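You operate a simulated robot arm through the tools that you are given. There is no shell and no other tool. Be economical: measure what you need, move in short steps, check, and stop when the job is done.

Carry out the task below with a simulated robot arm. There is one attempt and no reset: what you move stays moved.

## Task
Sand the grey off both cedar blocks and lay them back on the felt mat.
Fine: one at a time in the wooden holder; put the sanding block back. What is to be rubbed or washed off counts as gone when no trace of it is left.

Only the result counts: the job must be done as asked and must still hold three seconds after the hand-in. Knocking over, shifting, dropping, spilling or breaking anything else fails it.

## Robot
A 6-joint arm with a two-finger parallel gripper, fixed in place. Base frame: the origin is at the foot of the arm, x ahead of it, y to its left, z up; the work surface is at about z = 0.82. Readings come in m, rad, newtons and seconds.
With the tool pointing down near the work surface it reaches from about 0.24 to 0.64 m from the base axis. Its first joint turns from -1.152 to 1.152 rad. Payload 2.7 kg.
The tool frame sits at the grasp point between the pads (the TCP): z along the fingers, y along the line on which they close. The tips reach 0.023 m beyond it. Largest opening 0.094 m; finger width 0.038, thickness 0.01; the body of the gripper, 0.054 by 0.096 m, starts 0.039 m behind the TCP.
Orientation is that of the tool frame in the base frame, as a unit quaternion [x, y, z, w]. With the fingers straight down and closing along the base's y, the tool's x points along the base's -x, its y along +y and its z along -z.

## Interface
- The arm moves only by the tool jog_arm. Its argument "deltas" is a list of rows, each a list of 7 numbers: the turn, a rotation vector about the tool's x, y, z in units of 6 degrees (1.0 is 6 degrees), then the shift along the tool's x, y, z in units of 25 mm (1.0 is 25 mm), then the opening, from 0 (shut) to 1 (fully open). In form: [[wx, wy, wz, x, y, z, grip], ...]. A call has 1 to 20 rows; each row shifts and turns the commanded pose from where the row before left it, along the tool's axes as they then stand. A call with a number of a shift or a turn outside -1 to 1 is refused whole. Rows are played at 5 a second. More than 0.05 m and 0.15 rad between two rows, or a gripper value outside its range, and nothing of the call is played. Where a pose cannot be reached the arm comes as near as it can. A force on the tool above 40 N (or 10 N above the force at the start of the call, whichever is more), or a blocked arm, ends the call early, and 0.2 s more pass. Each finger travels about 0.045 m/s and halts on what it meets, pressing with about 32 N; the grip force reading is that of the motor and also rises with nothing between the fingers. The clock runs only during rows and for 0.2 s after the last one: add rows that do not move to give the fingers time. It gives the time, the measured TCP pose, the force on the tool (base axes), the opening and the grip force at its end, in the units of the frame above (readings bear some noise), with the torque about the TCP (base axes, N m) and any sound that the robot's microphone picked up.
- Cameras (640 x 400 px; columns grow to the right, rows downward): "scene" is fixed at [0.0947, -0.4495, 1.4072]; the picture's right is [0.55, -0.83, 0.00], its down [-0.45, -0.30, -0.84] and it looks along [0.70, 0.46, -0.54] (base axes); focal length 358 px, centre (320, 200). "wrist" rides on the gripper at [0.086, 0.016, -0.074] in the tool frame; the picture's right is [-0.18, 0.98, 0.00], its down [-0.58, -0.11, -0.81] and it looks along [-0.79, -0.15, 0.59] (tool axes); focal length 243 px, centre (320, 200). There is no depth. A picture from a camera that has moved, and an enlarged one, comes with that camera's place and axes in the base frame and with its lens.
- get_image(camera): a new picture of that camera. No time passes.
- close_up(camera, box): a new picture of the part [left, top, right, bottom] of that camera's present view, enlarged. No time passes.
- finish_job(): hands the job in; it is judged then, once.

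Go step by step. Nothing tells you positions but the pictures and the camera data: compare them with the known pose of the tool, close in by small moves and look again before you grip or let go. The budget is 120 turns and 64 pictures, counting those below and the enlarged ones. Unless the task says otherwise, let go and move clear before handing in, and close with one line.

The tools are called after "Call:" as name(argument=value, ...) on one line, values as JSON. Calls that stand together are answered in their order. jog_arm: Moves the arm, as the interface text tells. Its arguments: {"type":"object","properties":{"deltas":{"type":"array","items":{"type":"array","items":{"type":"number"}}}},"required":["deltas"]} The other tools are called the same way: get_image (camera) takes a picture; close_up (camera, box) takes an enlarged picture of a part of a camera's view; finish_job () hands the job in.

At the start:

```text
clock: 0.0
tool_pos: [0.345, -0.172, 1.1352]
tcp_rot: [0.0, 1.0, 0.0, 0.0]
ft_force: [-0.1, 0.2, 0.2]
moment: [0.0, 0.02, 0.01]
grip_width: 0.0942
finger_force: 0.1
```

scene: 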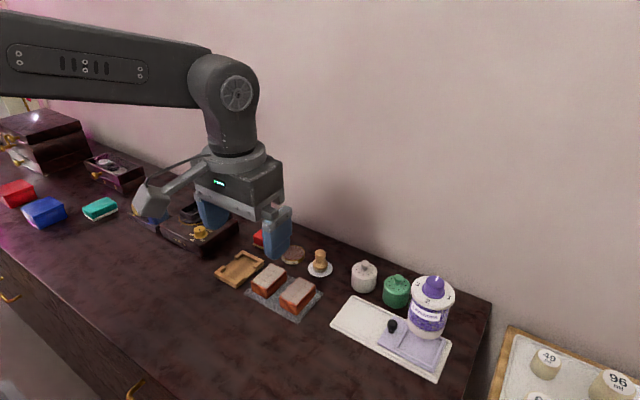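
wrist: 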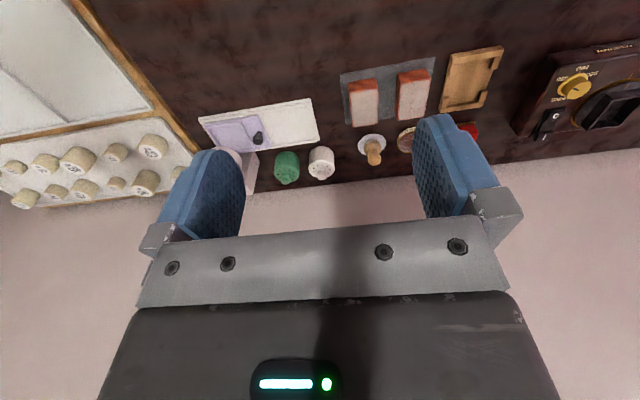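

I see two grey-topped blocks on a grey mat, a wooden holder beside it, and several candidates for the sanding block. I'll look closer first.

Call:
close_up(camera="scene", box=[200, 220, 360, 320])

Call:
close_up(camera="wrist", box=[320, 30, 520, 155])

Call:
close_up(camera="scene", box=[0, 140, 240, 290])

```text
4.00 times, centred on (280, 270) of scene
camera zoom: at [0.0947, -0.4495, 1.4072], right [0.55, -0.83, 0.0], down [-0.45, -0.3, -0.84], along [0.7, 0.46, -0.54], focal length 1433 px, centre (480, -80)
```

zoom: 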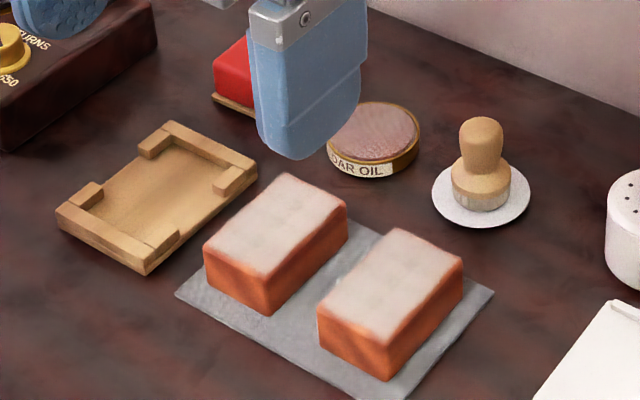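

```text
3.20 times, centred on (420, 92) of wrist
camera zoom: at [0.2588, -0.1551, 1.2101], right [0.18, 0.98, 0.0], down [0.58, -0.11, 0.81], along [0.79, -0.15, -0.59], focal length 776 px, centre (0, 544)
```

zoom: 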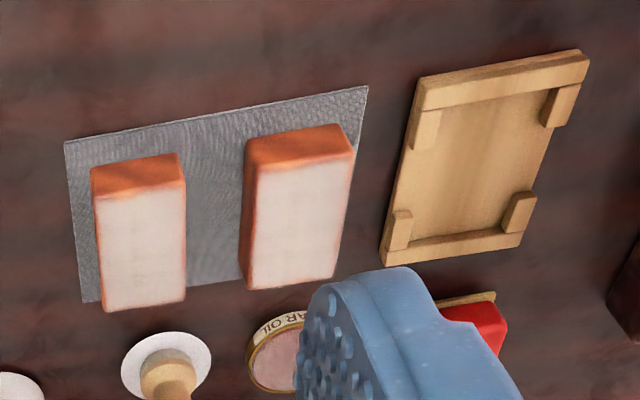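

```text
2.67 times, centred on (120, 215) of scene
camera zoom: at [0.0947, -0.4495, 1.4072], right [0.55, -0.83, 0.0], down [-0.45, -0.3, -0.84], along [0.7, 0.46, -0.54], focal length 956 px, centre (853, 160)
```

zoom: 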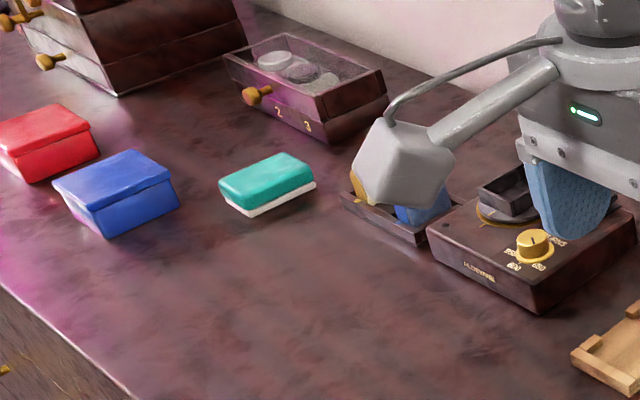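

The red piece with a tan underside near the cedar oil tin is likely the sanding block, but the gripper hides it. I'll move the arm left to see it.

Call:
jog_arm(deltas=[[0, 0, 0, -0.5, 1, 0, 1], [0, 0, 0, -0.5, 1, 0, 1], [0, 0, 0, -0.5, 1, 0, 1], [0, 0, 0, -0.5, 1, 0, 1], [0, 0, 0, -0.5, 1, 0, 1], [0, 0, 0, -0.5, 1, 0, 1], [0, 0, 0, -0.5, 1, 0, 1], [0, 0, 0, 0, 1, 0, 1], [0, 0, 0, 0, 1, 0, 1]])

Call:
get_image(camera="wrist")

Call:
close_up(camera="scene", box=[200, 200, 360, 300])

```text
clock: 2.0
tool_pos: [0.4324, 0.0527, 1.1365]
tcp_rot: [0.0, 1.0, 0.0, 0.0]
ft_force: [-0.3, -0.1, -0.4]
moment: [-0.02, 0.02, 0.01]
grip_width: 0.0941
finger_force: 0.0
```

```text
58 pictures are left
camera wrist: at [0.3468, 0.07, 1.2102], right [0.18, 0.98, 0.0], down [0.58, -0.11, 0.81], along [0.79, -0.15, -0.59], focal length 243 px, centre (320, 200)
```

wrist: 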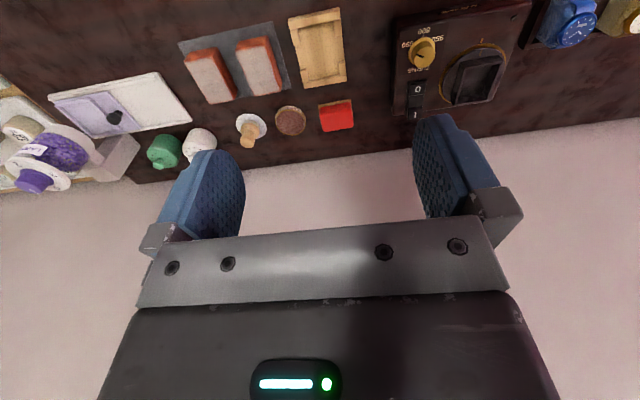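

```text
4.00 times, centred on (280, 250) of scene
camera zoom: at [0.0947, -0.4495, 1.4072], right [0.55, -0.83, 0.0], down [-0.45, -0.3, -0.84], along [0.7, 0.46, -0.54], focal length 1433 px, centre (480, 0)
```

zoom: 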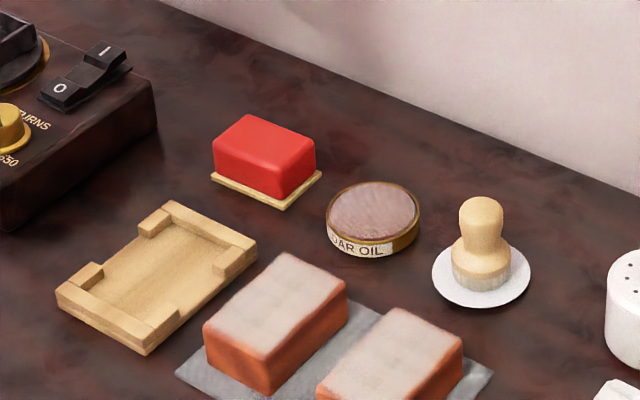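

Call:
close_up(camera="scene", box=[244, 220, 292, 250])

Call:
close_up(camera="scene", box=[70, 185, 134, 225])

Call:
close_up(camera="scene", box=[120, 160, 248, 240])

```text
13.33 times, centred on (268, 235) of scene
camera zoom: at [0.0947, -0.4495, 1.4072], right [0.55, -0.83, 0.0], down [-0.45, -0.3, -0.84], along [0.7, 0.46, -0.54], focal length 4778 px, centre (1013, -267)
```

zoom: 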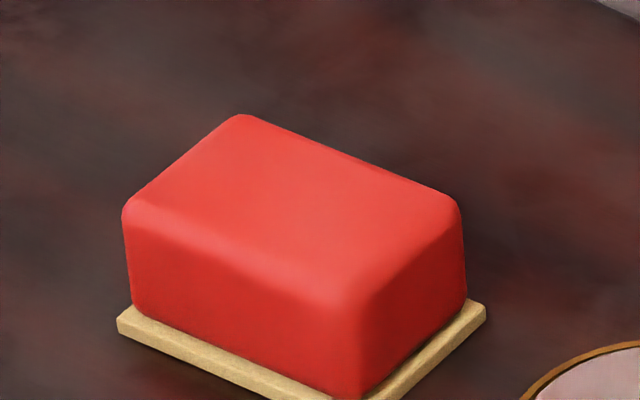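

```text
10.00 times, centred on (102, 205) of scene
camera zoom: at [0.0947, -0.4495, 1.4072], right [0.55, -0.83, 0.0], down [-0.45, -0.3, -0.84], along [0.7, 0.46, -0.54], focal length 3583 px, centre (2500, 150)
```

zoom: 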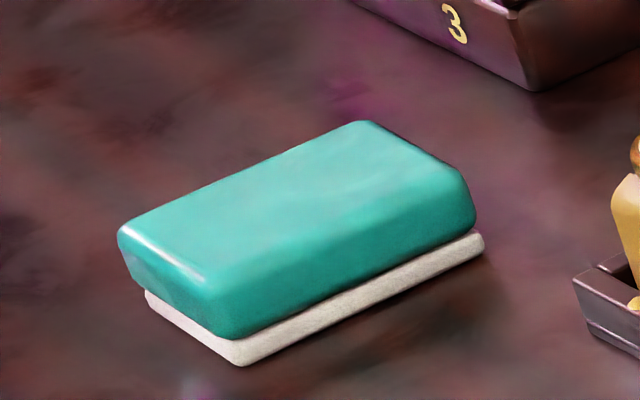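

```text
5.00 times, centred on (184, 200) of scene
camera zoom: at [0.0947, -0.4495, 1.4072], right [0.55, -0.83, 0.0], down [-0.45, -0.3, -0.84], along [0.7, 0.46, -0.54], focal length 1792 px, centre (1000, 200)
```

zoom: 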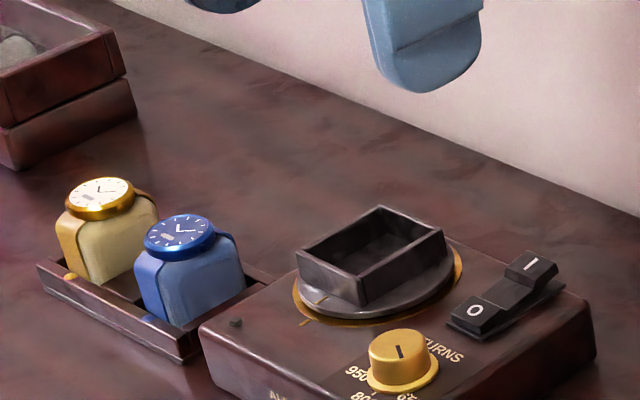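

The red piece with the yellow abrasive sheet is the sanding block (the teal one looks like an eraser). I'll measure blocks and holder precisely with zooms.

Call:
close_up(camera="scene", box=[210, 244, 274, 284])

Call:
close_up(camera="scene", box=[244, 258, 324, 308])

```text
10.00 times, centred on (242, 264) of scene
camera zoom: at [0.0947, -0.4495, 1.4072], right [0.55, -0.83, 0.0], down [-0.45, -0.3, -0.84], along [0.7, 0.46, -0.54], focal length 3583 px, centre (1100, -440)
```

zoom: 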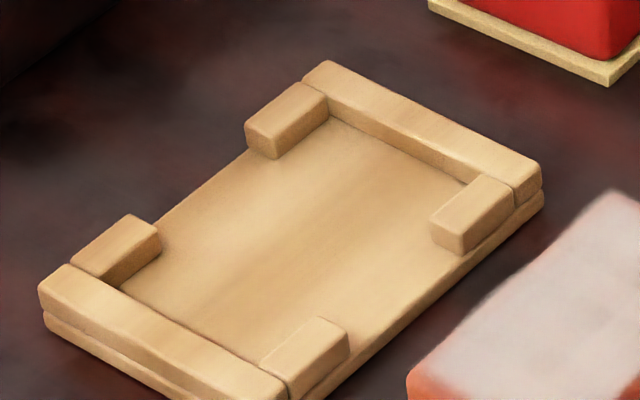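

```text
8.00 times, centred on (284, 283) of scene
camera zoom: at [0.0947, -0.4495, 1.4072], right [0.55, -0.83, 0.0], down [-0.45, -0.3, -0.84], along [0.7, 0.46, -0.54], focal length 2867 px, centre (608, -464)
```

zoom: 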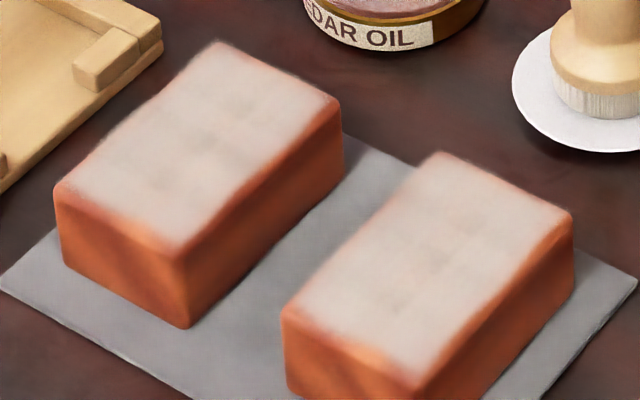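

The blocks measure about 67×43×29 mm, with centres near (0.502, -0.048) and (0.5015, -0.124). The holder centre is near (0.4996, 0.041), all aligned with the axes. I'll hover above block A with a part opening.

Call:
jog_arm(deltas=[[0, 0, 0, -0.35, -0.504, 0.9, 0.72], [0, 0, 0, -0.35, -0.504, 0.9, 0.72], [0, 0, 0, -0.35, -0.504, 0.9, 0.72], [0, 0, 0, -0.35, -0.504, 0.9, 0.72], [0, 0, 0, -0.35, -0.504, 0.9, 0.72], [0, 0, 0, -0.35, -0.504, 0.9, 0.72], [0, 0, 0, -0.35, -0.504, 0.9, 0.72], [0, 0, 0, -0.35, -0.504, 0.9, 0.72], [0, 0, 0, 0, 0, 1, 0.72], [0, 0, 0, 0, 0, 0, 0.72]])

Call:
close_up(camera="scene", box=[212, 210, 340, 290])

Call:
get_image(camera="wrist")

```text
clock: 4.2
tool_pos: [0.5035, -0.0493, 0.9294]
tcp_rot: [0.001, 1.0, 0.0, -0.001]
ft_force: [-0.1, -1.9, -0.3]
moment: [0.0, 0.02, -0.03]
grip_width: 0.0678
finger_force: 0.0
```

```text
5.00 times, centred on (276, 250) of scene
camera zoom: at [0.0947, -0.4495, 1.4072], right [0.55, -0.83, 0.0], down [-0.45, -0.3, -0.84], along [0.7, 0.46, -0.54], focal length 1792 px, centre (540, -50)
```

zoom: 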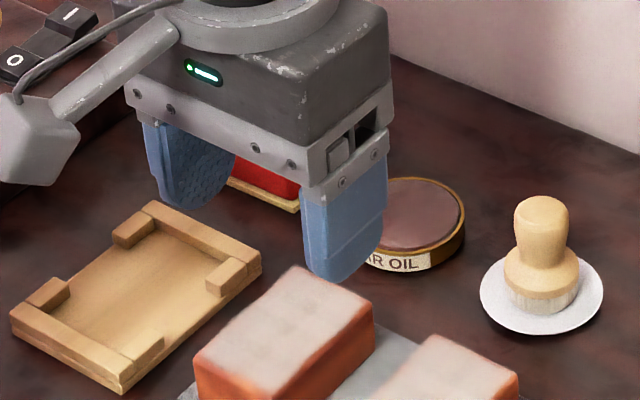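

```text
50 pictures are left
camera wrist: at [0.4168, -0.0318, 1.0045], right [0.18, 0.98, 0.0], down [0.58, -0.11, 0.81], along [0.79, -0.15, -0.59], focal length 243 px, centre (320, 200)
```

wrist: 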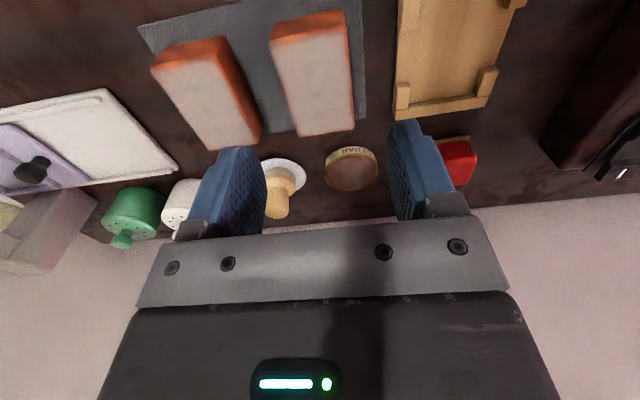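

The hover looks right. I'll go down to just above the block top and check finger clearance.

Call:
jog_arm(deltas=[[0, 0, 0, 0.06, 0.05, 0.95, 0.72], [0, 0, 0, 0, 0, 0.9, 0.72], [0, 0, 0, 0, 0, 0, 0.72]])

Call:
close_up(camera="scene", box=[228, 230, 324, 290])

Call:
get_image(camera="wrist")

```text
clock: 5.0
tool_pos: [0.5009, -0.0471, 0.884]
tcp_rot: [0.001, 1.0, 0.0, -0.001]
ft_force: [-0.3, -0.6, 0.8]
moment: [0.01, 0.0, 0.02]
grip_width: 0.0675
finger_force: 0.1
```

```text
6.67 times, centred on (276, 260) of scene
camera zoom: at [0.0947, -0.4495, 1.4072], right [0.55, -0.83, 0.0], down [-0.45, -0.3, -0.84], along [0.7, 0.46, -0.54], focal length 2389 px, centre (613, -200)
```

zoom: 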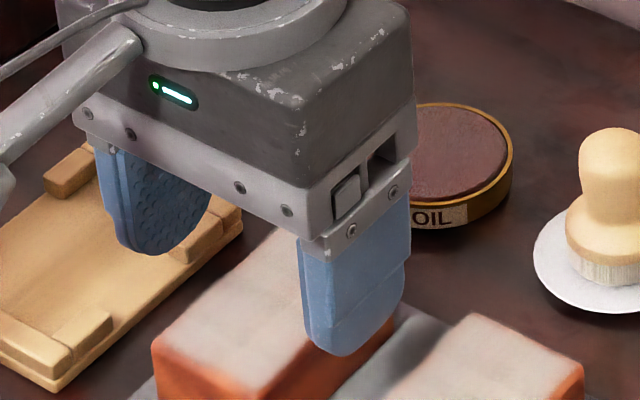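

```text
48 pictures are left
camera wrist: at [0.4152, -0.0304, 0.9583], right [0.18, 0.98, 0.0], down [0.58, -0.11, 0.81], along [0.79, -0.15, -0.59], focal length 243 px, centre (320, 200)
```

wrist: 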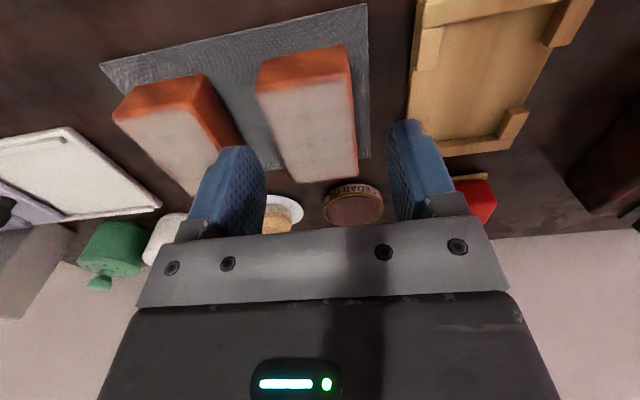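

The fingers straddle block A with clearance. I'll descend 22 mm and close.

Call:
jog_arm(deltas=[[0, 0, 0, 0, 0, 0.45, 0.72], [0, 0, 0, 0, 0, 0.45, 0.72], [0, 0, 0, 0, 0, 0, 0.72], [0, 0, 0, 0, 0, 0, 0.3], [0, 0, 0, 0, 0, 0, 0.3], [0, 0, 0, 0, 0, 0, 0.3], [0, 0, 0, 0, 0, 0, 0.3]])

```text
clock: 6.6
tool_pos: [0.5007, -0.0476, 0.8612]
tcp_rot: [-0.001, 1.0, 0.0, 0.0]
ft_force: [-0.2, 0.0, 0.0]
moment: [-0.02, 0.02, 0.0]
grip_width: 0.0436
finger_force: 32.4
```

Block A is gripped at 43.6 mm. I'll lift it and carry it above the holder.

Call:
jog_arm(deltas=[[0, 0, 0, 0, 0, -0.5, 0.3], [0, 0, 0, 0, 0, -1, 0.3], [0, 0, 0, 0, 0.89, 0, 0.3], [0, 0, 0, 0, 0.89, 0, 0.3], [0, 0, 0, 0.08, 0.89, 0, 0.3], [0, 0, 0, 0, 0.89, 0, 0.3], [0, 0, 0, 0, 0, 0.4, 0.3], [0, 0, 0, 0, 0, 0, 0.3]])

Call:
close_up(camera="scene", box=[200, 224, 296, 284])

Call:
get_image(camera="wrist")

```text
clock: 8.4
tool_pos: [0.4996, 0.0423, 0.8896]
tcp_rot: [0.0, 1.0, 0.0, 0.0]
ft_force: [0.3, -0.5, -0.2]
moment: [-0.01, -0.01, -0.06]
grip_width: 0.0435
finger_force: 31.8
```

```text
6.67 times, centred on (248, 254) of scene
camera zoom: at [0.0947, -0.4495, 1.4072], right [0.55, -0.83, 0.0], down [-0.45, -0.3, -0.84], along [0.7, 0.46, -0.54], focal length 2389 px, centre (800, -160)
```

zoom: 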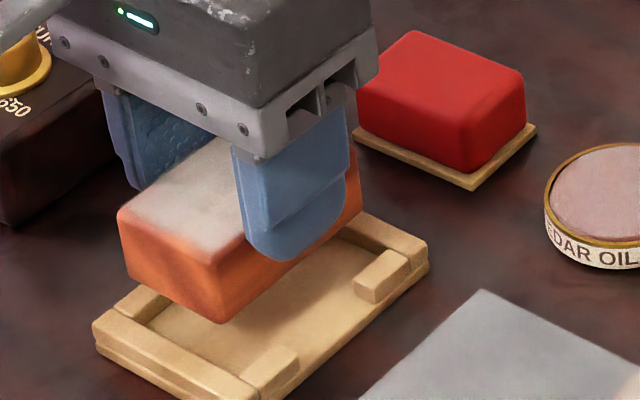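

```text
46 pictures are left
camera wrist: at [0.4135, 0.0588, 0.9642], right [0.18, 0.98, 0.0], down [0.58, -0.11, 0.81], along [0.79, -0.15, -0.59], focal length 243 px, centre (320, 200)
```

wrist: 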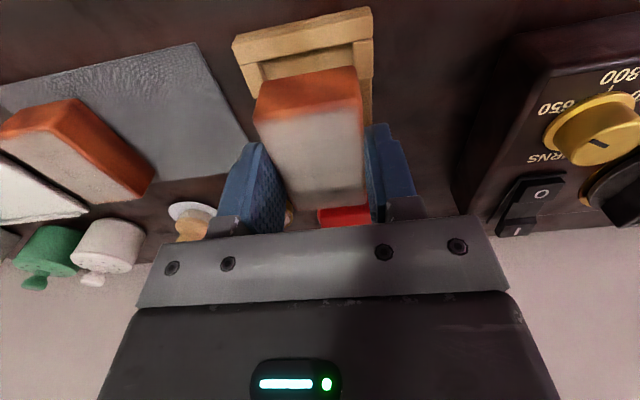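

I'll check alignment more finely with a higher zoom before lowering.

Call:
close_up(camera="scene", box=[210, 244, 274, 284])

Call:
close_up(camera="wrist", box=[220, 0, 400, 112])

```text
10.00 times, centred on (242, 264) of scene
camera zoom: at [0.0947, -0.4495, 1.4072], right [0.55, -0.83, 0.0], down [-0.45, -0.3, -0.84], along [0.7, 0.46, -0.54], focal length 3583 px, centre (1100, -440)
```

zoom: 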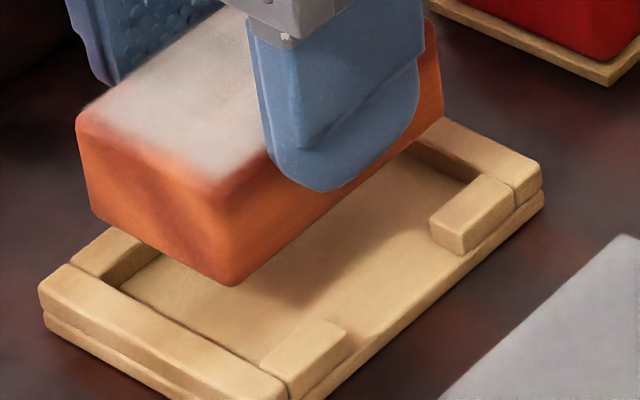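

```text
3.56 times, centred on (310, 56) of wrist
camera zoom: at [0.4135, 0.0588, 0.9642], right [0.18, 0.98, 0.0], down [0.58, -0.11, 0.81], along [0.79, -0.15, -0.59], focal length 863 px, centre (356, 712)
```

zoom: 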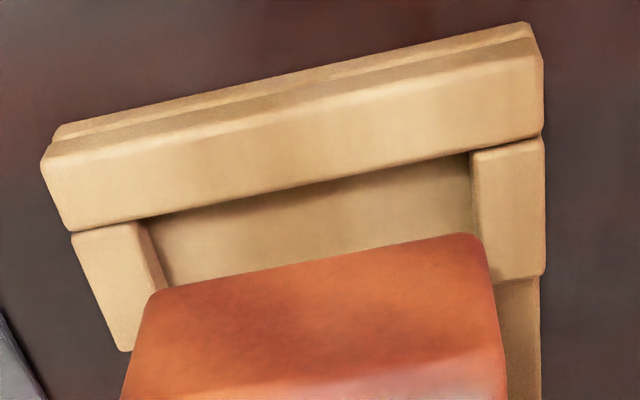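

By wrist-camera measurement the pocket centre is about 1.5 mm to -y and 1 mm to +x of the block. I'll correct and lower slowly.

Call:
jog_arm(deltas=[[0, 0, 0, -0.04, -0.065, 0, 0.3], [0, 0, 0, 0, 0, 0.2, 0.3], [0, 0, 0, 0, 0, 0.2, 0.3], [0, 0, 0, 0, 0, 0.2, 0.3], [0, 0, 0, 0, 0, 0, 0.3]])

Call:
close_up(camera="scene", box=[210, 244, 274, 284])

Call:
close_up(camera="wrist", box=[220, 0, 400, 112])

```text
clock: 9.6
tool_pos: [0.5007, 0.0391, 0.8745]
tcp_rot: [-0.001, 1.0, 0.0, 0.0]
ft_force: [0.7, 0.3, 0.3]
moment: [0.02, -0.04, -0.02]
grip_width: 0.0436
finger_force: 32.2
```

```text
10.00 times, centred on (242, 264) of scene
camera zoom: at [0.0947, -0.4495, 1.4072], right [0.55, -0.83, 0.0], down [-0.45, -0.3, -0.84], along [0.7, 0.46, -0.54], focal length 3583 px, centre (1100, -440)
```

zoom: 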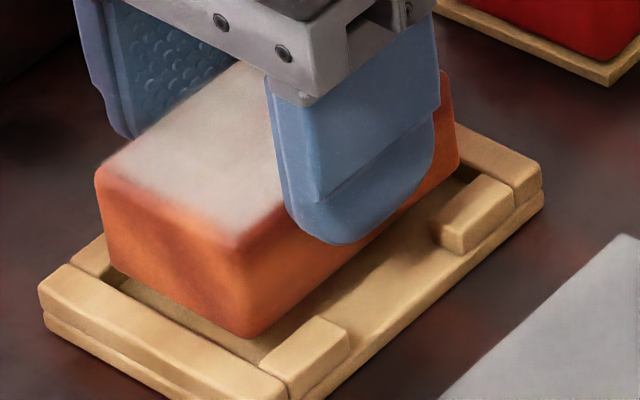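

```text
3.56 times, centred on (310, 56) of wrist
camera zoom: at [0.4143, 0.0569, 0.9487], right [0.18, 0.98, 0.0], down [0.58, -0.11, 0.81], along [0.79, -0.15, -0.59], focal length 863 px, centre (356, 712)
```

zoom: 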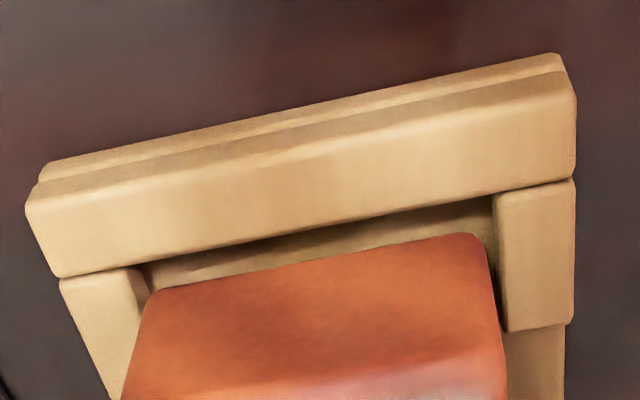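

y is centred now; the scene view suggests moving about 1.2 mm back toward the robot. I'll do that, then lower until it seats.

Call:
jog_arm(deltas=[[0, 0, 0, 0.05, 0, 0, 0.3], [0, 0, 0, 0, 0, 0.12, 0.3], [0, 0, 0, 0, 0, 0.12, 0.3], [0, 0, 0, 0, 0, 0, 0.3]])

Call:
close_up(camera="scene", box=[210, 244, 274, 284])

```text
clock: 10.6
tool_pos: [0.4993, 0.0398, 0.8682]
tcp_rot: [0.001, 1.0, -0.001, 0.0]
ft_force: [-0.9, -0.4, -0.2]
moment: [-0.01, 0.0, 0.02]
grip_width: 0.044
finger_force: 32.5
```

```text
10.00 times, centred on (242, 264) of scene
camera zoom: at [0.0947, -0.4495, 1.4072], right [0.55, -0.83, 0.0], down [-0.45, -0.3, -0.84], along [0.7, 0.46, -0.54], focal length 3583 px, centre (1100, -440)
```

zoom: 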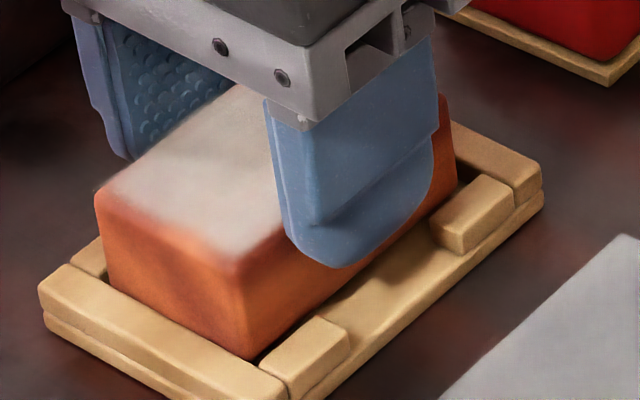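

It's entering the pocket without contact. Continue down gently to the floor.

Call:
jog_arm(deltas=[[0, 0, 0, 0, 0, 0.08, 0.3], [0, 0, 0, 0, 0, 0.08, 0.3], [0, 0, 0, 0, 0, 0, 0.3]])

```text
clock: 11.4
tool_pos: [0.4994, 0.0407, 0.8648]
tcp_rot: [-0.001, 1.0, 0.001, 0.0]
ft_force: [0.4, 0.0, -0.2]
moment: [0.02, -0.01, 0.02]
grip_width: 0.0438
finger_force: 31.5
```

Call:
jog_arm(deltas=[[0, 0, 0, 0, 0, 0.04, 0.3], [0, 0, 0, 0, 0, 0.04, 0.3], [0, 0, 0, 0, 0, 0, 0.3]])

Call:
close_up(camera="scene", box=[210, 244, 274, 284])

```text
clock: 12.2
tool_pos: [0.4994, 0.0406, 0.8649]
tcp_rot: [0.0, 1.0, 0.0, 0.002]
ft_force: [-8.4, -2.3, 24.2]
moment: [-0.09, 0.54, 0.01]
grip_width: 0.0438
finger_force: 31.6
```

```text
10.00 times, centred on (242, 264) of scene
camera zoom: at [0.0941, -0.4496, 1.4072], right [0.55, -0.83, 0.0], down [-0.45, -0.3, -0.84], along [0.7, 0.46, -0.54], focal length 3583 px, centre (1100, -440)
```

zoom: 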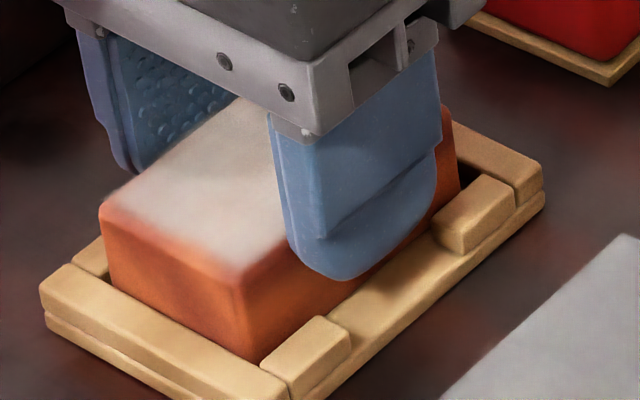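

Contact on the holder floor (about 24 N). I'll ease off, release and lift, then look.

Call:
jog_arm(deltas=[[0, 0, 0, 0, 0, -0.03, 0.3], [0, 0, 0, 0, 0, 0, 0.6], [0, 0, 0, 0, 0, 0, 0.7], [0, 0, 0, 0, 0, 0, 0.7], [0, 0, 0, 0, 0, -0.8, 0.7], [0, 0, 0, 0, 0, -1, 0.7], [0, 0, 0, 0, 0, -1, 0.7], [0, 0, 0, 0, 0, -1, 0.7], [0, 0, 0, 0, 0, 0, 0.7]])

Call:
close_up(camera="scene", box=[210, 230, 290, 280])

```text
clock: 14.2
tool_pos: [0.4989, 0.0405, 0.9583]
tcp_rot: [0.0, 1.0, 0.0, 0.0]
ft_force: [-0.4, -0.2, 0.4]
moment: [-0.02, 0.01, 0.0]
grip_width: 0.0658
finger_force: 0.0
```

```text
8.00 times, centred on (250, 255) of scene
camera zoom: at [0.0947, -0.4495, 1.4072], right [0.55, -0.83, 0.0], down [-0.45, -0.3, -0.84], along [0.7, 0.46, -0.54], focal length 2867 px, centre (880, -240)
```

zoom: 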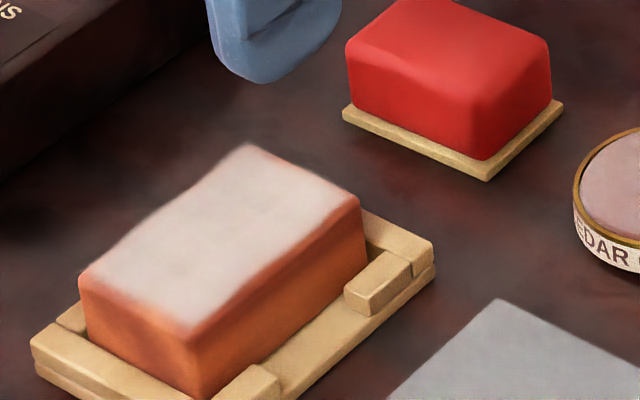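

Block A is seated. Next I'll hover over the red sanding block at about (0.606, 0.053).

Call:
jog_arm(deltas=[[0, 0, 0, -0.86, 0.098, 0, 0.8], [0, 0, 0, -0.86, 0.098, 0, 0.8], [0, 0, 0, -0.86, 0.098, 0, 0.8], [0, 0, 0, -0.86, 0.098, 0, 0.8], [0, 0, 0, -0.86, 0.098, 0, 0.8], [0, 0, 0, 0, 0, 0.9, 0.8], [0, 0, 0, 0, 0, 0.9, 0.8], [0, 0, 0, 0, 0, 0, 0.8]])

Call:
close_up(camera="scene", box=[228, 200, 308, 250])

Call:
close_up(camera="wrist", box=[160, 50, 480, 250])

```text
clock: 16.0
tool_pos: [0.607, 0.0542, 0.9123]
tcp_rot: [-0.001, 1.0, 0.0, 0.001]
ft_force: [0.7, -0.6, -0.4]
moment: [0.01, 0.01, 0.0]
grip_width: 0.0753
finger_force: 0.0
```

```text
8.00 times, centred on (268, 225) of scene
camera zoom: at [0.0947, -0.4495, 1.4072], right [0.55, -0.83, 0.0], down [-0.45, -0.3, -0.84], along [0.7, 0.46, -0.54], focal length 2867 px, centre (736, 0)
```

zoom: 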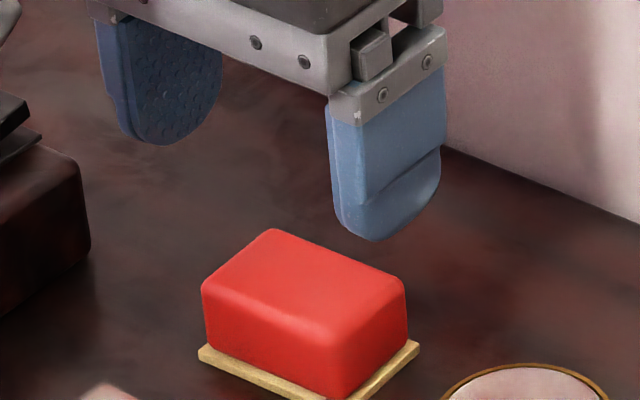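

```text
2.00 times, centred on (320, 150) of wrist
camera zoom: at [0.5209, 0.0698, 0.9873], right [0.18, 0.98, 0.0], down [0.58, -0.11, 0.81], along [0.79, -0.15, -0.59], focal length 485 px, centre (320, 300)
```

zoom: 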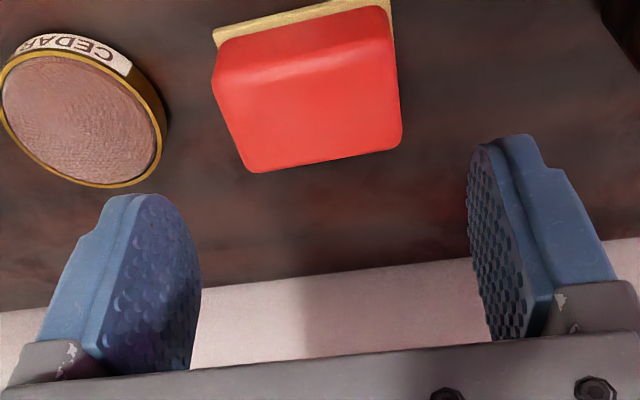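

The wrist view gives the sanding block centre as (0.607, 0.052), nearly straight. I'll descend and grip just above the sheet.

Call:
jog_arm(deltas=[[0, 0, 0, 0, -0.05, 0.8, 0.8], [0, 0, 0, 0, 0, 0.8, 0.8], [0, 0, 0, 0, 0, 0.8, 0.8], [0, 0, 0, 0, 0, 0, 0.8]])

Call:
close_up(camera="scene", box=[228, 210, 308, 260])

```text
clock: 17.0
tool_pos: [0.6073, 0.0512, 0.8522]
tcp_rot: [0.0, 1.0, 0.0, 0.001]
ft_force: [0.8, -0.6, 0.0]
moment: [0.03, 0.01, -0.01]
grip_width: 0.0753
finger_force: 0.1
```

```text
8.00 times, centred on (268, 235) of scene
camera zoom: at [0.0947, -0.4495, 1.4072], right [0.55, -0.83, 0.0], down [-0.45, -0.3, -0.84], along [0.7, 0.46, -0.54], focal length 2867 px, centre (736, -80)
```

zoom: 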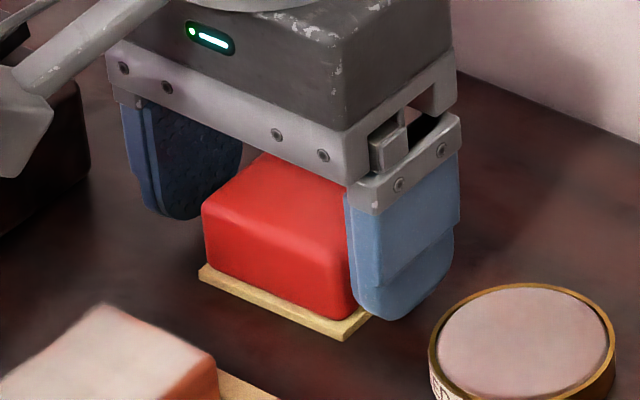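

Well placed. Close, then lift.

Call:
jog_arm(deltas=[[0, 0, 0, 0, 0, 0, 0.4], [0, 0, 0, 0, 0, 0, 0.4], [0, 0, 0, 0, 0, 0, 0.4], [0, 0, 0, 0, 0, 0, 0.4], [0, 0, 0, 0, 0, -0.8, 0.4], [0, 0, 0, 0, 0, -1, 0.4], [0, 0, 0, 0, 0, -1, 0.4], [0, 0, 0, 0, 0, 0, 0.4]])

Call:
close_up(camera="scene", box=[228, 190, 308, 240])

```text
clock: 18.8
tool_pos: [0.6074, 0.0525, 0.9228]
tcp_rot: [0.0, 1.0, 0.0, 0.0]
ft_force: [-0.6, 0.3, -1.1]
moment: [0.02, 0.01, -0.01]
grip_width: 0.0573
finger_force: 32.0
```

```text
8.00 times, centred on (268, 215) of scene
camera zoom: at [0.0947, -0.4495, 1.4072], right [0.55, -0.83, 0.0], down [-0.45, -0.3, -0.84], along [0.7, 0.46, -0.54], focal length 2867 px, centre (736, 80)
```

zoom: 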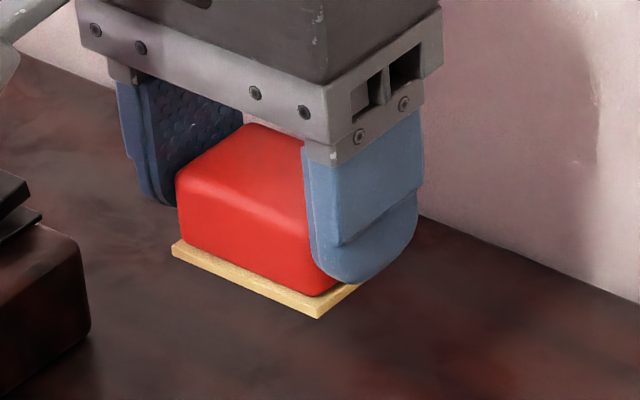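

Sanding block is in hand at 57 mm. I'll carry it above block A and lower slowly until contact.

Call:
jog_arm(deltas=[[0, 0, 0, 0.86, -0.094, 0, 0.4], [0, 0, 0, 0.86, -0.094, 0, 0.4], [0, 0, 0, 0.86, -0.094, 0, 0.4], [0, 0, 0, 0.86, -0.094, 0, 0.4], [0, 0, 0, 0.86, -0.094, 0, 0.4], [0, 0, 0, 0, 0, 0.6, 0.4], [0, 0, 0, 0, 0, 0.6, 0.4], [0, 0, 0, 0, 0, 0, 0.4]])

Call:
close_up(camera="scene", box=[200, 220, 296, 280])

```text
clock: 20.6
tool_pos: [0.5008, 0.04, 0.8939]
tcp_rot: [0.0, 1.0, 0.0, -0.001]
ft_force: [0.1, 0.4, -0.8]
moment: [0.0, -0.02, -0.02]
grip_width: 0.0572
finger_force: 32.1
```

```text
6.67 times, centred on (248, 250) of scene
camera zoom: at [0.0947, -0.4495, 1.4072], right [0.55, -0.83, 0.0], down [-0.45, -0.3, -0.84], along [0.7, 0.46, -0.54], focal length 2389 px, centre (800, -133)
```

zoom: 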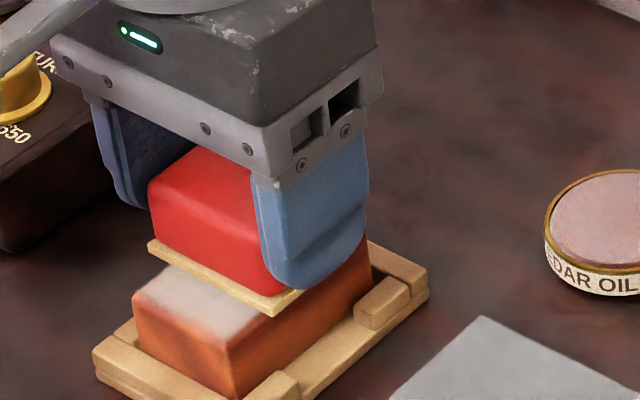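

Call:
jog_arm(deltas=[[0, 0, 0, 0, 0, 0.1, 0.4], [0, 0, 0, 0, 0, 0.06, 0.4], [0, 0, 0, 0, 0, 0.06, 0.4], [0, 0, 0, 0, 0, 0.04, 0.4], [0, 0, 0, 0, 0, 0, 0.4]])

```text
clock: 21.8
tool_pos: [0.4996, 0.0401, 0.8888]
tcp_rot: [0.001, 1.0, 0.001, 0.002]
ft_force: [-3.3, -0.7, 22.1]
moment: [-0.02, 0.25, 0.0]
grip_width: 0.0574
finger_force: 32.1
```

Contact at about 22 N. I'll ease to about 10 N and try one stroke along x.

Call:
jog_arm(deltas=[[0, 0, 0, 0, 0, -0.025, 0.4], [0, 0, 0, 0.36, 0, 0, 0.4], [0, 0, 0, 0.36, 0, 0, 0.4], [0, 0, 0, -0.36, 0, 0, 0.4], [0, 0, 0, -0.36, 0, 0, 0.4], [0, 0, 0, -0.36, 0, 0, 0.4], [0, 0, 0, -0.36, 0, 0, 0.4], [0, 0, 0, 0.36, 0, 0, 0.4], [0, 0, 0, 0.36, 0, 0, 0.4]])

Call:
close_up(camera="scene", box=[200, 220, 296, 280])

```text
clock: 23.8
tool_pos: [0.5006, 0.0398, 0.8882]
tcp_rot: [0.0, 1.0, -0.001, 0.002]
ft_force: [7.2, -0.8, 17.3]
moment: [-0.03, -0.14, 0.04]
grip_width: 0.0576
finger_force: 31.4
```

```text
6.67 times, centred on (248, 250) of scene
camera zoom: at [0.0946, -0.4495, 1.4072], right [0.55, -0.83, 0.0], down [-0.45, -0.3, -0.84], along [0.7, 0.46, -0.54], focal length 2389 px, centre (800, -133)
```

zoom: 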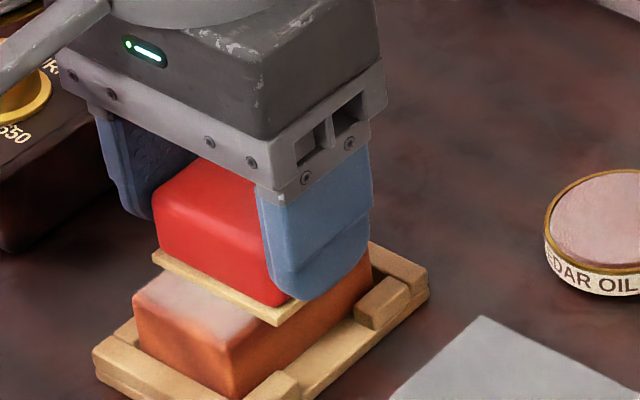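

The grey is fading and nothing has shifted. I'll continue with more strokes.

Call:
jog_arm(deltas=[[0, 0, 0, 0.42, 0, 0, 0.4], [0, 0, 0, 0.42, 0, 0, 0.4], [0, 0, 0, -0.42, 0, 0, 0.4], [0, 0, 0, -0.42, 0, 0, 0.4], [0, 0, 0, -0.42, 0, 0, 0.4], [0, 0, 0, -0.42, 0, 0, 0.4], [0, 0, 0, 0.42, 0, 0, 0.4], [0, 0, 0, 0.42, 0, 0, 0.4], [0, 0, 0, 0.42, 0, 0, 0.4], [0, 0, 0, 0.42, 0, 0, 0.4], [0, 0, 0, -0.42, 0, 0, 0.4], [0, 0, 0, -0.42, 0, 0, 0.4], [0, 0, 0, -0.42, 0, 0, 0.4], [0, 0, 0, -0.42, 0, 0, 0.4], [0, 0, 0, 0.42, 0, 0, 0.4], [0, 0, 0, 0.42, 0, 0, 0.4], [0, 0, 0, 0.42, 0, 0, 0.4], [0, 0, 0, 0.42, 0, 0, 0.4], [0, 0, 0, -0.42, 0, 0, 0.4], [0, 0, 0, -0.42, 0, 0, 0.4]])

Call:
jog_arm(deltas=[[0, 0, 0, 0.42, 0, 0, 0.4], [0, 0, 0, 0.42, 0, 0, 0.4], [0, 0, 0, -0.42, 0, 0, 0.4], [0, 0, 0, -0.42, 0, 0, 0.4], [0, 0, 0, -0.42, 0, 0, 0.4], [0, 0, 0, -0.42, 0, 0, 0.4], [0, 0, 0, 0.42, 0, 0, 0.4], [0, 0, 0, 0.42, 0, 0, 0.4], [0, 0, 0, 0.42, 0, 0, 0.4], [0, 0, 0, 0.42, 0, 0, 0.4], [0, 0, 0, -0.42, 0, 0, 0.4], [0, 0, 0, -0.42, 0, 0, 0.4], [0, 0, 0, -0.42, 0, 0, 0.4], [0, 0, 0, -0.42, 0, 0, 0.4], [0, 0, 0, 0.42, 0, 0, 0.4], [0, 0, 0, 0.42, 0, 0, 0.4], [0, 0, 0, 0.42, 0, 0, 0.4], [0, 0, 0, 0.42, 0, 0, 0.4], [0, 0, 0, -0.42, 0, 0, 0.4], [0, 0, 0, -0.42, 0, 0, 0.4]])

Call:
close_up(camera="scene", box=[200, 220, 296, 280])

```text
clock: 28.0
tool_pos: [0.4983, 0.0398, 0.8888]
tcp_rot: [0.0, 1.0, 0.0, 0.0]
ft_force: [-8.2, 1.1, 21.8]
moment: [0.05, 0.21, 0.03]
grip_width: 0.0574
finger_force: 31.5
```

```text
clock: 32.2
tool_pos: [0.4988, 0.0401, 0.8877]
tcp_rot: [0.0, 1.0, 0.0, -0.001]
ft_force: [-6.8, 0.6, 17.5]
moment: [0.04, 0.17, -0.01]
grip_width: 0.0572
finger_force: 32.1
```

```text
6.67 times, centred on (248, 250) of scene
camera zoom: at [0.0942, -0.4495, 1.4072], right [0.55, -0.83, 0.0], down [-0.45, -0.3, -0.84], along [0.7, 0.46, -0.54], focal length 2389 px, centre (800, -133)
```

zoom: 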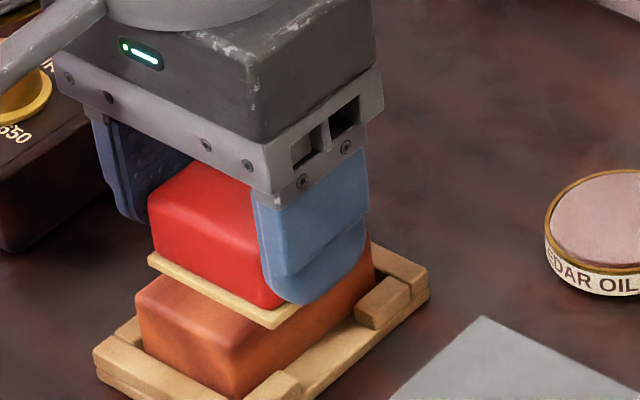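

The near part looks clean. I'll lift and move back over the sanding block's place to see the whole top.

Call:
jog_arm(deltas=[[0, 0, 0, 0, 0, -0.8, 0.4], [0, 0, 0, 0, 0, -0.8, 0.4], [0, 0, 0, -0.86, 0.1, 0, 0.4], [0, 0, 0, -0.86, 0.1, 0, 0.4], [0, 0, 0, -0.86, 0.1, 0, 0.4], [0, 0, 0, -0.86, 0.1, 0, 0.4], [0, 0, 0, -0.86, 0.1, 0, 0.4], [0, 0, 0, 0, 0, 0, 0.4]])

Call:
close_up(camera="scene", box=[210, 240, 274, 280])

```text
clock: 34.0
tool_pos: [0.6069, 0.0521, 0.9278]
tcp_rot: [0.0, 1.0, -0.001, 0.0]
ft_force: [0.1, 0.0, 0.4]
moment: [-0.01, -0.03, -0.02]
grip_width: 0.0575
finger_force: 32.1
```

```text
10.00 times, centred on (242, 260) of scene
camera zoom: at [0.0947, -0.4495, 1.4072], right [0.55, -0.83, 0.0], down [-0.45, -0.3, -0.84], along [0.7, 0.46, -0.54], focal length 3583 px, centre (1100, -400)
```

zoom: 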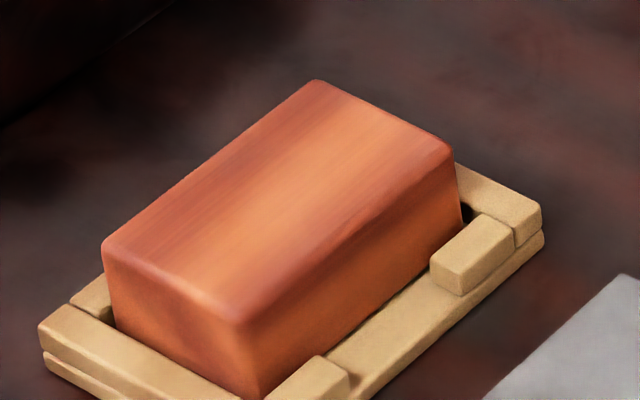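

Call:
close_up(camera="scene", box=[216, 244, 260, 280])

Call:
get_image(camera="scene")

```text
11.11 times, centred on (238, 262) of scene
camera zoom: at [0.0947, -0.4495, 1.4072], right [0.55, -0.83, 0.0], down [-0.45, -0.3, -0.84], along [0.7, 0.46, -0.54], focal length 3981 px, centre (1231, -489)
```

zoom: 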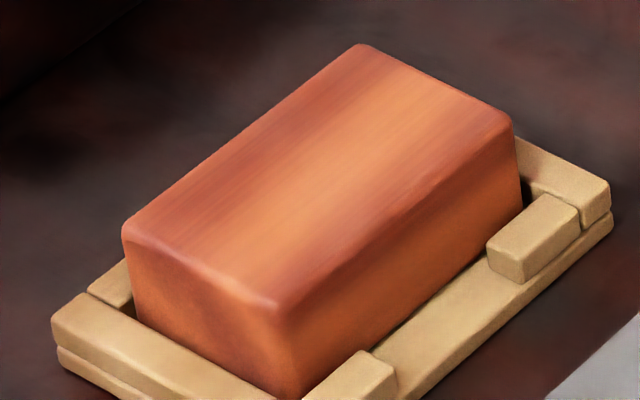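

```text
29 pictures are left
```

scene: 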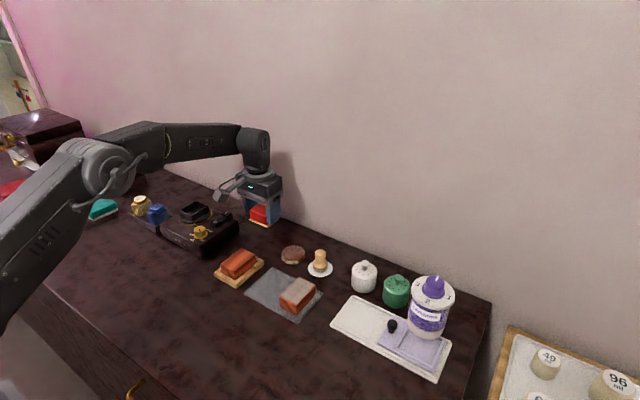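

Nearly surely clean, but the edges are slightly pale. I'll do another pass with small sideways offsets and compare.

Call:
jog_arm(deltas=[[0, 0, 0, 0.86, -0.1, 0, 0.4], [0, 0, 0, 0.86, -0.1, 0, 0.4], [0, 0, 0, 0.86, -0.1, 0, 0.4], [0, 0, 0, 0.86, -0.1, 0, 0.4], [0, 0, 0, 0.86, -0.1, 0, 0.4], [0, 0, 0, 0, 0, 0.8, 0.4], [0, 0, 0, 0, 0, 0.6, 0.4], [0, 0, 0, 0, 0.24, 0.1, 0.4], [0, 0, 0, 0, 0, 0.08, 0.4], [0, 0, 0, 0, 0, 0.02, 0.4]])

Call:
jog_arm(deltas=[[0, 0, 0, 0.45, 0, 0, 0.4], [0, 0, 0, 0.45, 0, 0, 0.4], [0, 0, 0, -0.45, 0, 0, 0.4], [0, 0, 0, -0.45, 0, 0, 0.4], [0, 0, 0, -0.45, 0, 0, 0.4], [0, 0, 0, -0.45, 0, 0, 0.4], [0, 0, 0, 0.45, 0, 0, 0.4], [0, 0, 0, 0.45, 0, 0, 0.4], [0, 0, 0, 0, -0.24, 0, 0.4], [0, 0, 0, 0, -0.24, 0, 0.4], [0, 0, 0, 0.45, 0, 0, 0.4], [0, 0, 0, 0.45, 0, 0, 0.4], [0, 0, 0, -0.45, 0, 0, 0.4], [0, 0, 0, -0.45, 0, 0, 0.4], [0, 0, 0, -0.45, 0, 0, 0.4], [0, 0, 0, -0.45, 0, 0, 0.4], [0, 0, 0, 0.45, 0, 0, 0.4], [0, 0, 0, 0.45, 0, 0, 0.4], [0, 0, 0, 0, 0.24, 0, 0.4], [0, 0, 0, 0, 0, 0, 0.4]])

```text
clock: 36.2
tool_pos: [0.4992, 0.0458, 0.8867]
tcp_rot: [0.0, 1.0, 0.0, 0.001]
ft_force: [-2.9, 0.6, 5.6]
moment: [-0.03, 0.05, -0.05]
grip_width: 0.0573
finger_force: 32.1
```

```text
clock: 40.4
tool_pos: [0.5002, 0.0389, 0.8876]
tcp_rot: [0.0, 1.0, 0.001, 0.0]
ft_force: [0.9, -3.3, 8.3]
moment: [-0.12, -0.06, -0.07]
grip_width: 0.0575
finger_force: 31.7
```

Call:
jog_arm(deltas=[[0, 0, 0, 0, 0, -0.8, 0.4], [0, 0, 0, 0, 0, -0.8, 0.4], [0, 0, 0, -0.86, 0.1, 0, 0.4], [0, 0, 0, -0.86, 0.1, 0, 0.4], [0, 0, 0, -0.86, 0.1, 0, 0.4], [0, 0, 0, -0.86, 0.1, 0, 0.4], [0, 0, 0, -0.86, 0.1, 0, 0.4], [0, 0, 0, 0, 0, 0, 0.4]])

Call:
close_up(camera="scene", box=[210, 240, 274, 280])

```text
clock: 42.2
tool_pos: [0.6074, 0.0517, 0.9284]
tcp_rot: [0.0, 1.0, 0.001, 0.0]
ft_force: [-0.3, -0.1, -0.9]
moment: [0.03, 0.0, 0.0]
grip_width: 0.0573
finger_force: 31.5
```

```text
10.00 times, centred on (242, 260) of scene
camera zoom: at [0.0947, -0.4495, 1.4072], right [0.55, -0.83, 0.0], down [-0.45, -0.3, -0.84], along [0.7, 0.46, -0.54], focal length 3583 px, centre (1100, -400)
```

zoom: 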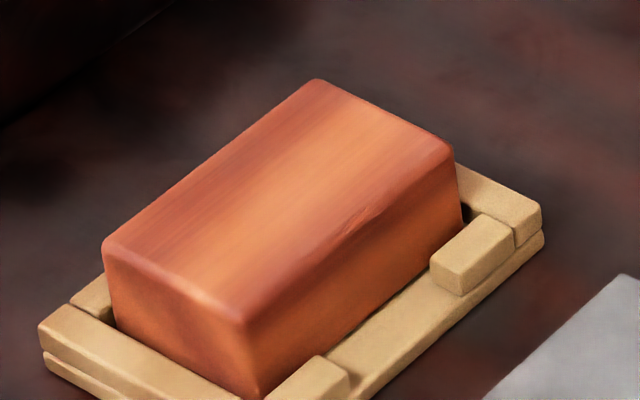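

No change, so it's clean wood grain. I'll put the sanding block back in its place.

Call:
jog_arm(deltas=[[0, 0, 0, 0, 0, 0.95, 0.4], [0, 0, 0, 0, 0, 0.95, 0.4], [0, 0, 0, 0, 0, 0.9, 0.4], [0, 0, 0, 0, 0, 0.1, 0.4], [0, 0, 0, 0, 0, 0.06, 0.4], [0, 0, 0, 0, 0, 0.04, 0.4], [0, 0, 0, 0, 0, 0.0, 0.4]])

```text
clock: 43.8
tool_pos: [0.6072, 0.052, 0.8525]
tcp_rot: [0.0, 1.0, 0.0, 0.0]
ft_force: [0.8, 0.4, -0.6]
moment: [-0.01, 0.0, 0.03]
grip_width: 0.0572
finger_force: 31.8
```

Call:
jog_arm(deltas=[[0, 0, 0, 0, 0, 0.03, 0.4], [0, 0, 0, 0, 0, 0.02, 0.4], [0, 0, 0, 0, 0, 0.0, 0.4]])

```text
clock: 44.6
tool_pos: [0.6076, 0.0529, 0.851]
tcp_rot: [0.0, 1.0, 0.0, 0.001]
ft_force: [-2.0, 0.0, 8.4]
moment: [0.02, 0.04, 0.03]
grip_width: 0.0574
finger_force: 31.8
```

It touches the table. I'll release, lift, and return above block A.

Call:
jog_arm(deltas=[[0, 0, 0, 0, 0, 0, 0.65], [0, 0, 0, 0, 0, 0, 0.8], [0, 0, 0, 0, 0, 0, 0.8], [0, 0, 0, 0, 0, -0.8, 0.8], [0, 0, 0, 0, 0, -1, 0.8], [0, 0, 0, 0, 0, -1, 0.8], [0, 0, 0, 0, 0, -0.4, 0.8], [0, 0, 0, 0.864, -0.097, 0, 0.7], [0, 0, 0, 0.864, -0.097, 0, 0.7], [0, 0, 0, 0.864, -0.097, 0, 0.7], [0, 0, 0, 0.864, -0.097, 0, 0.7], [0, 0, 0, 0.864, -0.097, 0, 0.7], [0, 0, 0, 0, 0, 0.6, 0.7], [0, 0, 0, 0, 0, 0.6, 0.7], [0, 0, 0, 0, 0, 0, 0.7]])

Call:
close_up(camera="scene", box=[200, 210, 296, 270])

```text
clock: 47.8
tool_pos: [0.4984, 0.0396, 0.9003]
tcp_rot: [0.0, 1.0, 0.0, 0.001]
ft_force: [0.1, -0.1, 0.4]
moment: [0.01, 0.01, 0.05]
grip_width: 0.0658
finger_force: 0.0
```

```text
6.67 times, centred on (248, 240) of scene
camera zoom: at [0.0947, -0.4495, 1.4072], right [0.55, -0.83, 0.0], down [-0.45, -0.3, -0.84], along [0.7, 0.46, -0.54], focal length 2389 px, centre (800, -67)
```

zoom: 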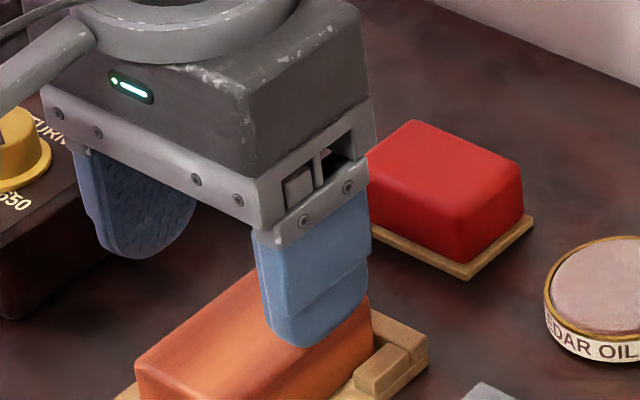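

Descend, grip block A, and lift it clear.

Call:
jog_arm(deltas=[[0, 0, 0, -0.04, 0.03, 0.7, 0.7], [0, 0, 0, 0, 0, 0.7, 0.7], [0, 0, 0, 0, 0, 0, 0.7], [0, 0, 0, 0, 0, 0, 0.3], [0, 0, 0, 0, 0, 0, 0.3], [0, 0, 0, 0, 0, 0, 0.3], [0, 0, 0, 0, 0, 0, 0.3], [0, 0, 0, 0, 0, -0.3, 0.3], [0, 0, 0, 0, 0, -0.5, 0.3], [0, 0, 0, 0, 0, -0.8, 0.3], [0, 0, 0, 0, 0, 0, 0.3]])

Call:
close_up(camera="scene", box=[200, 220, 328, 300])

```text
clock: 50.2
tool_pos: [0.4992, 0.0411, 0.9059]
tcp_rot: [0.0, 1.0, 0.0, 0.0]
ft_force: [0.3, -0.2, 0.0]
moment: [-0.04, -0.01, 0.0]
grip_width: 0.0437
finger_force: 31.8
```

```text
5.00 times, centred on (264, 260) of scene
camera zoom: at [0.0947, -0.4495, 1.4072], right [0.55, -0.83, 0.0], down [-0.45, -0.3, -0.84], along [0.7, 0.46, -0.54], focal length 1792 px, centre (600, -100)
```

zoom: 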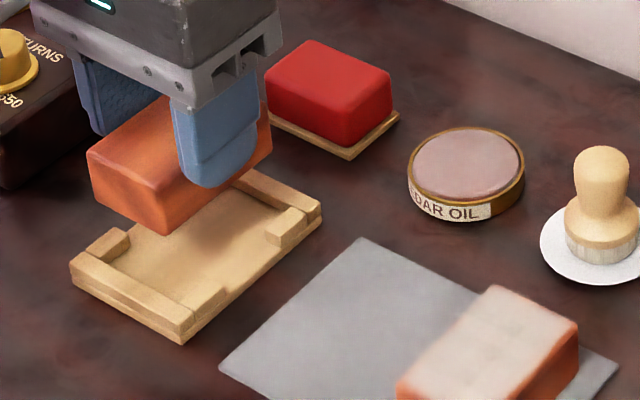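

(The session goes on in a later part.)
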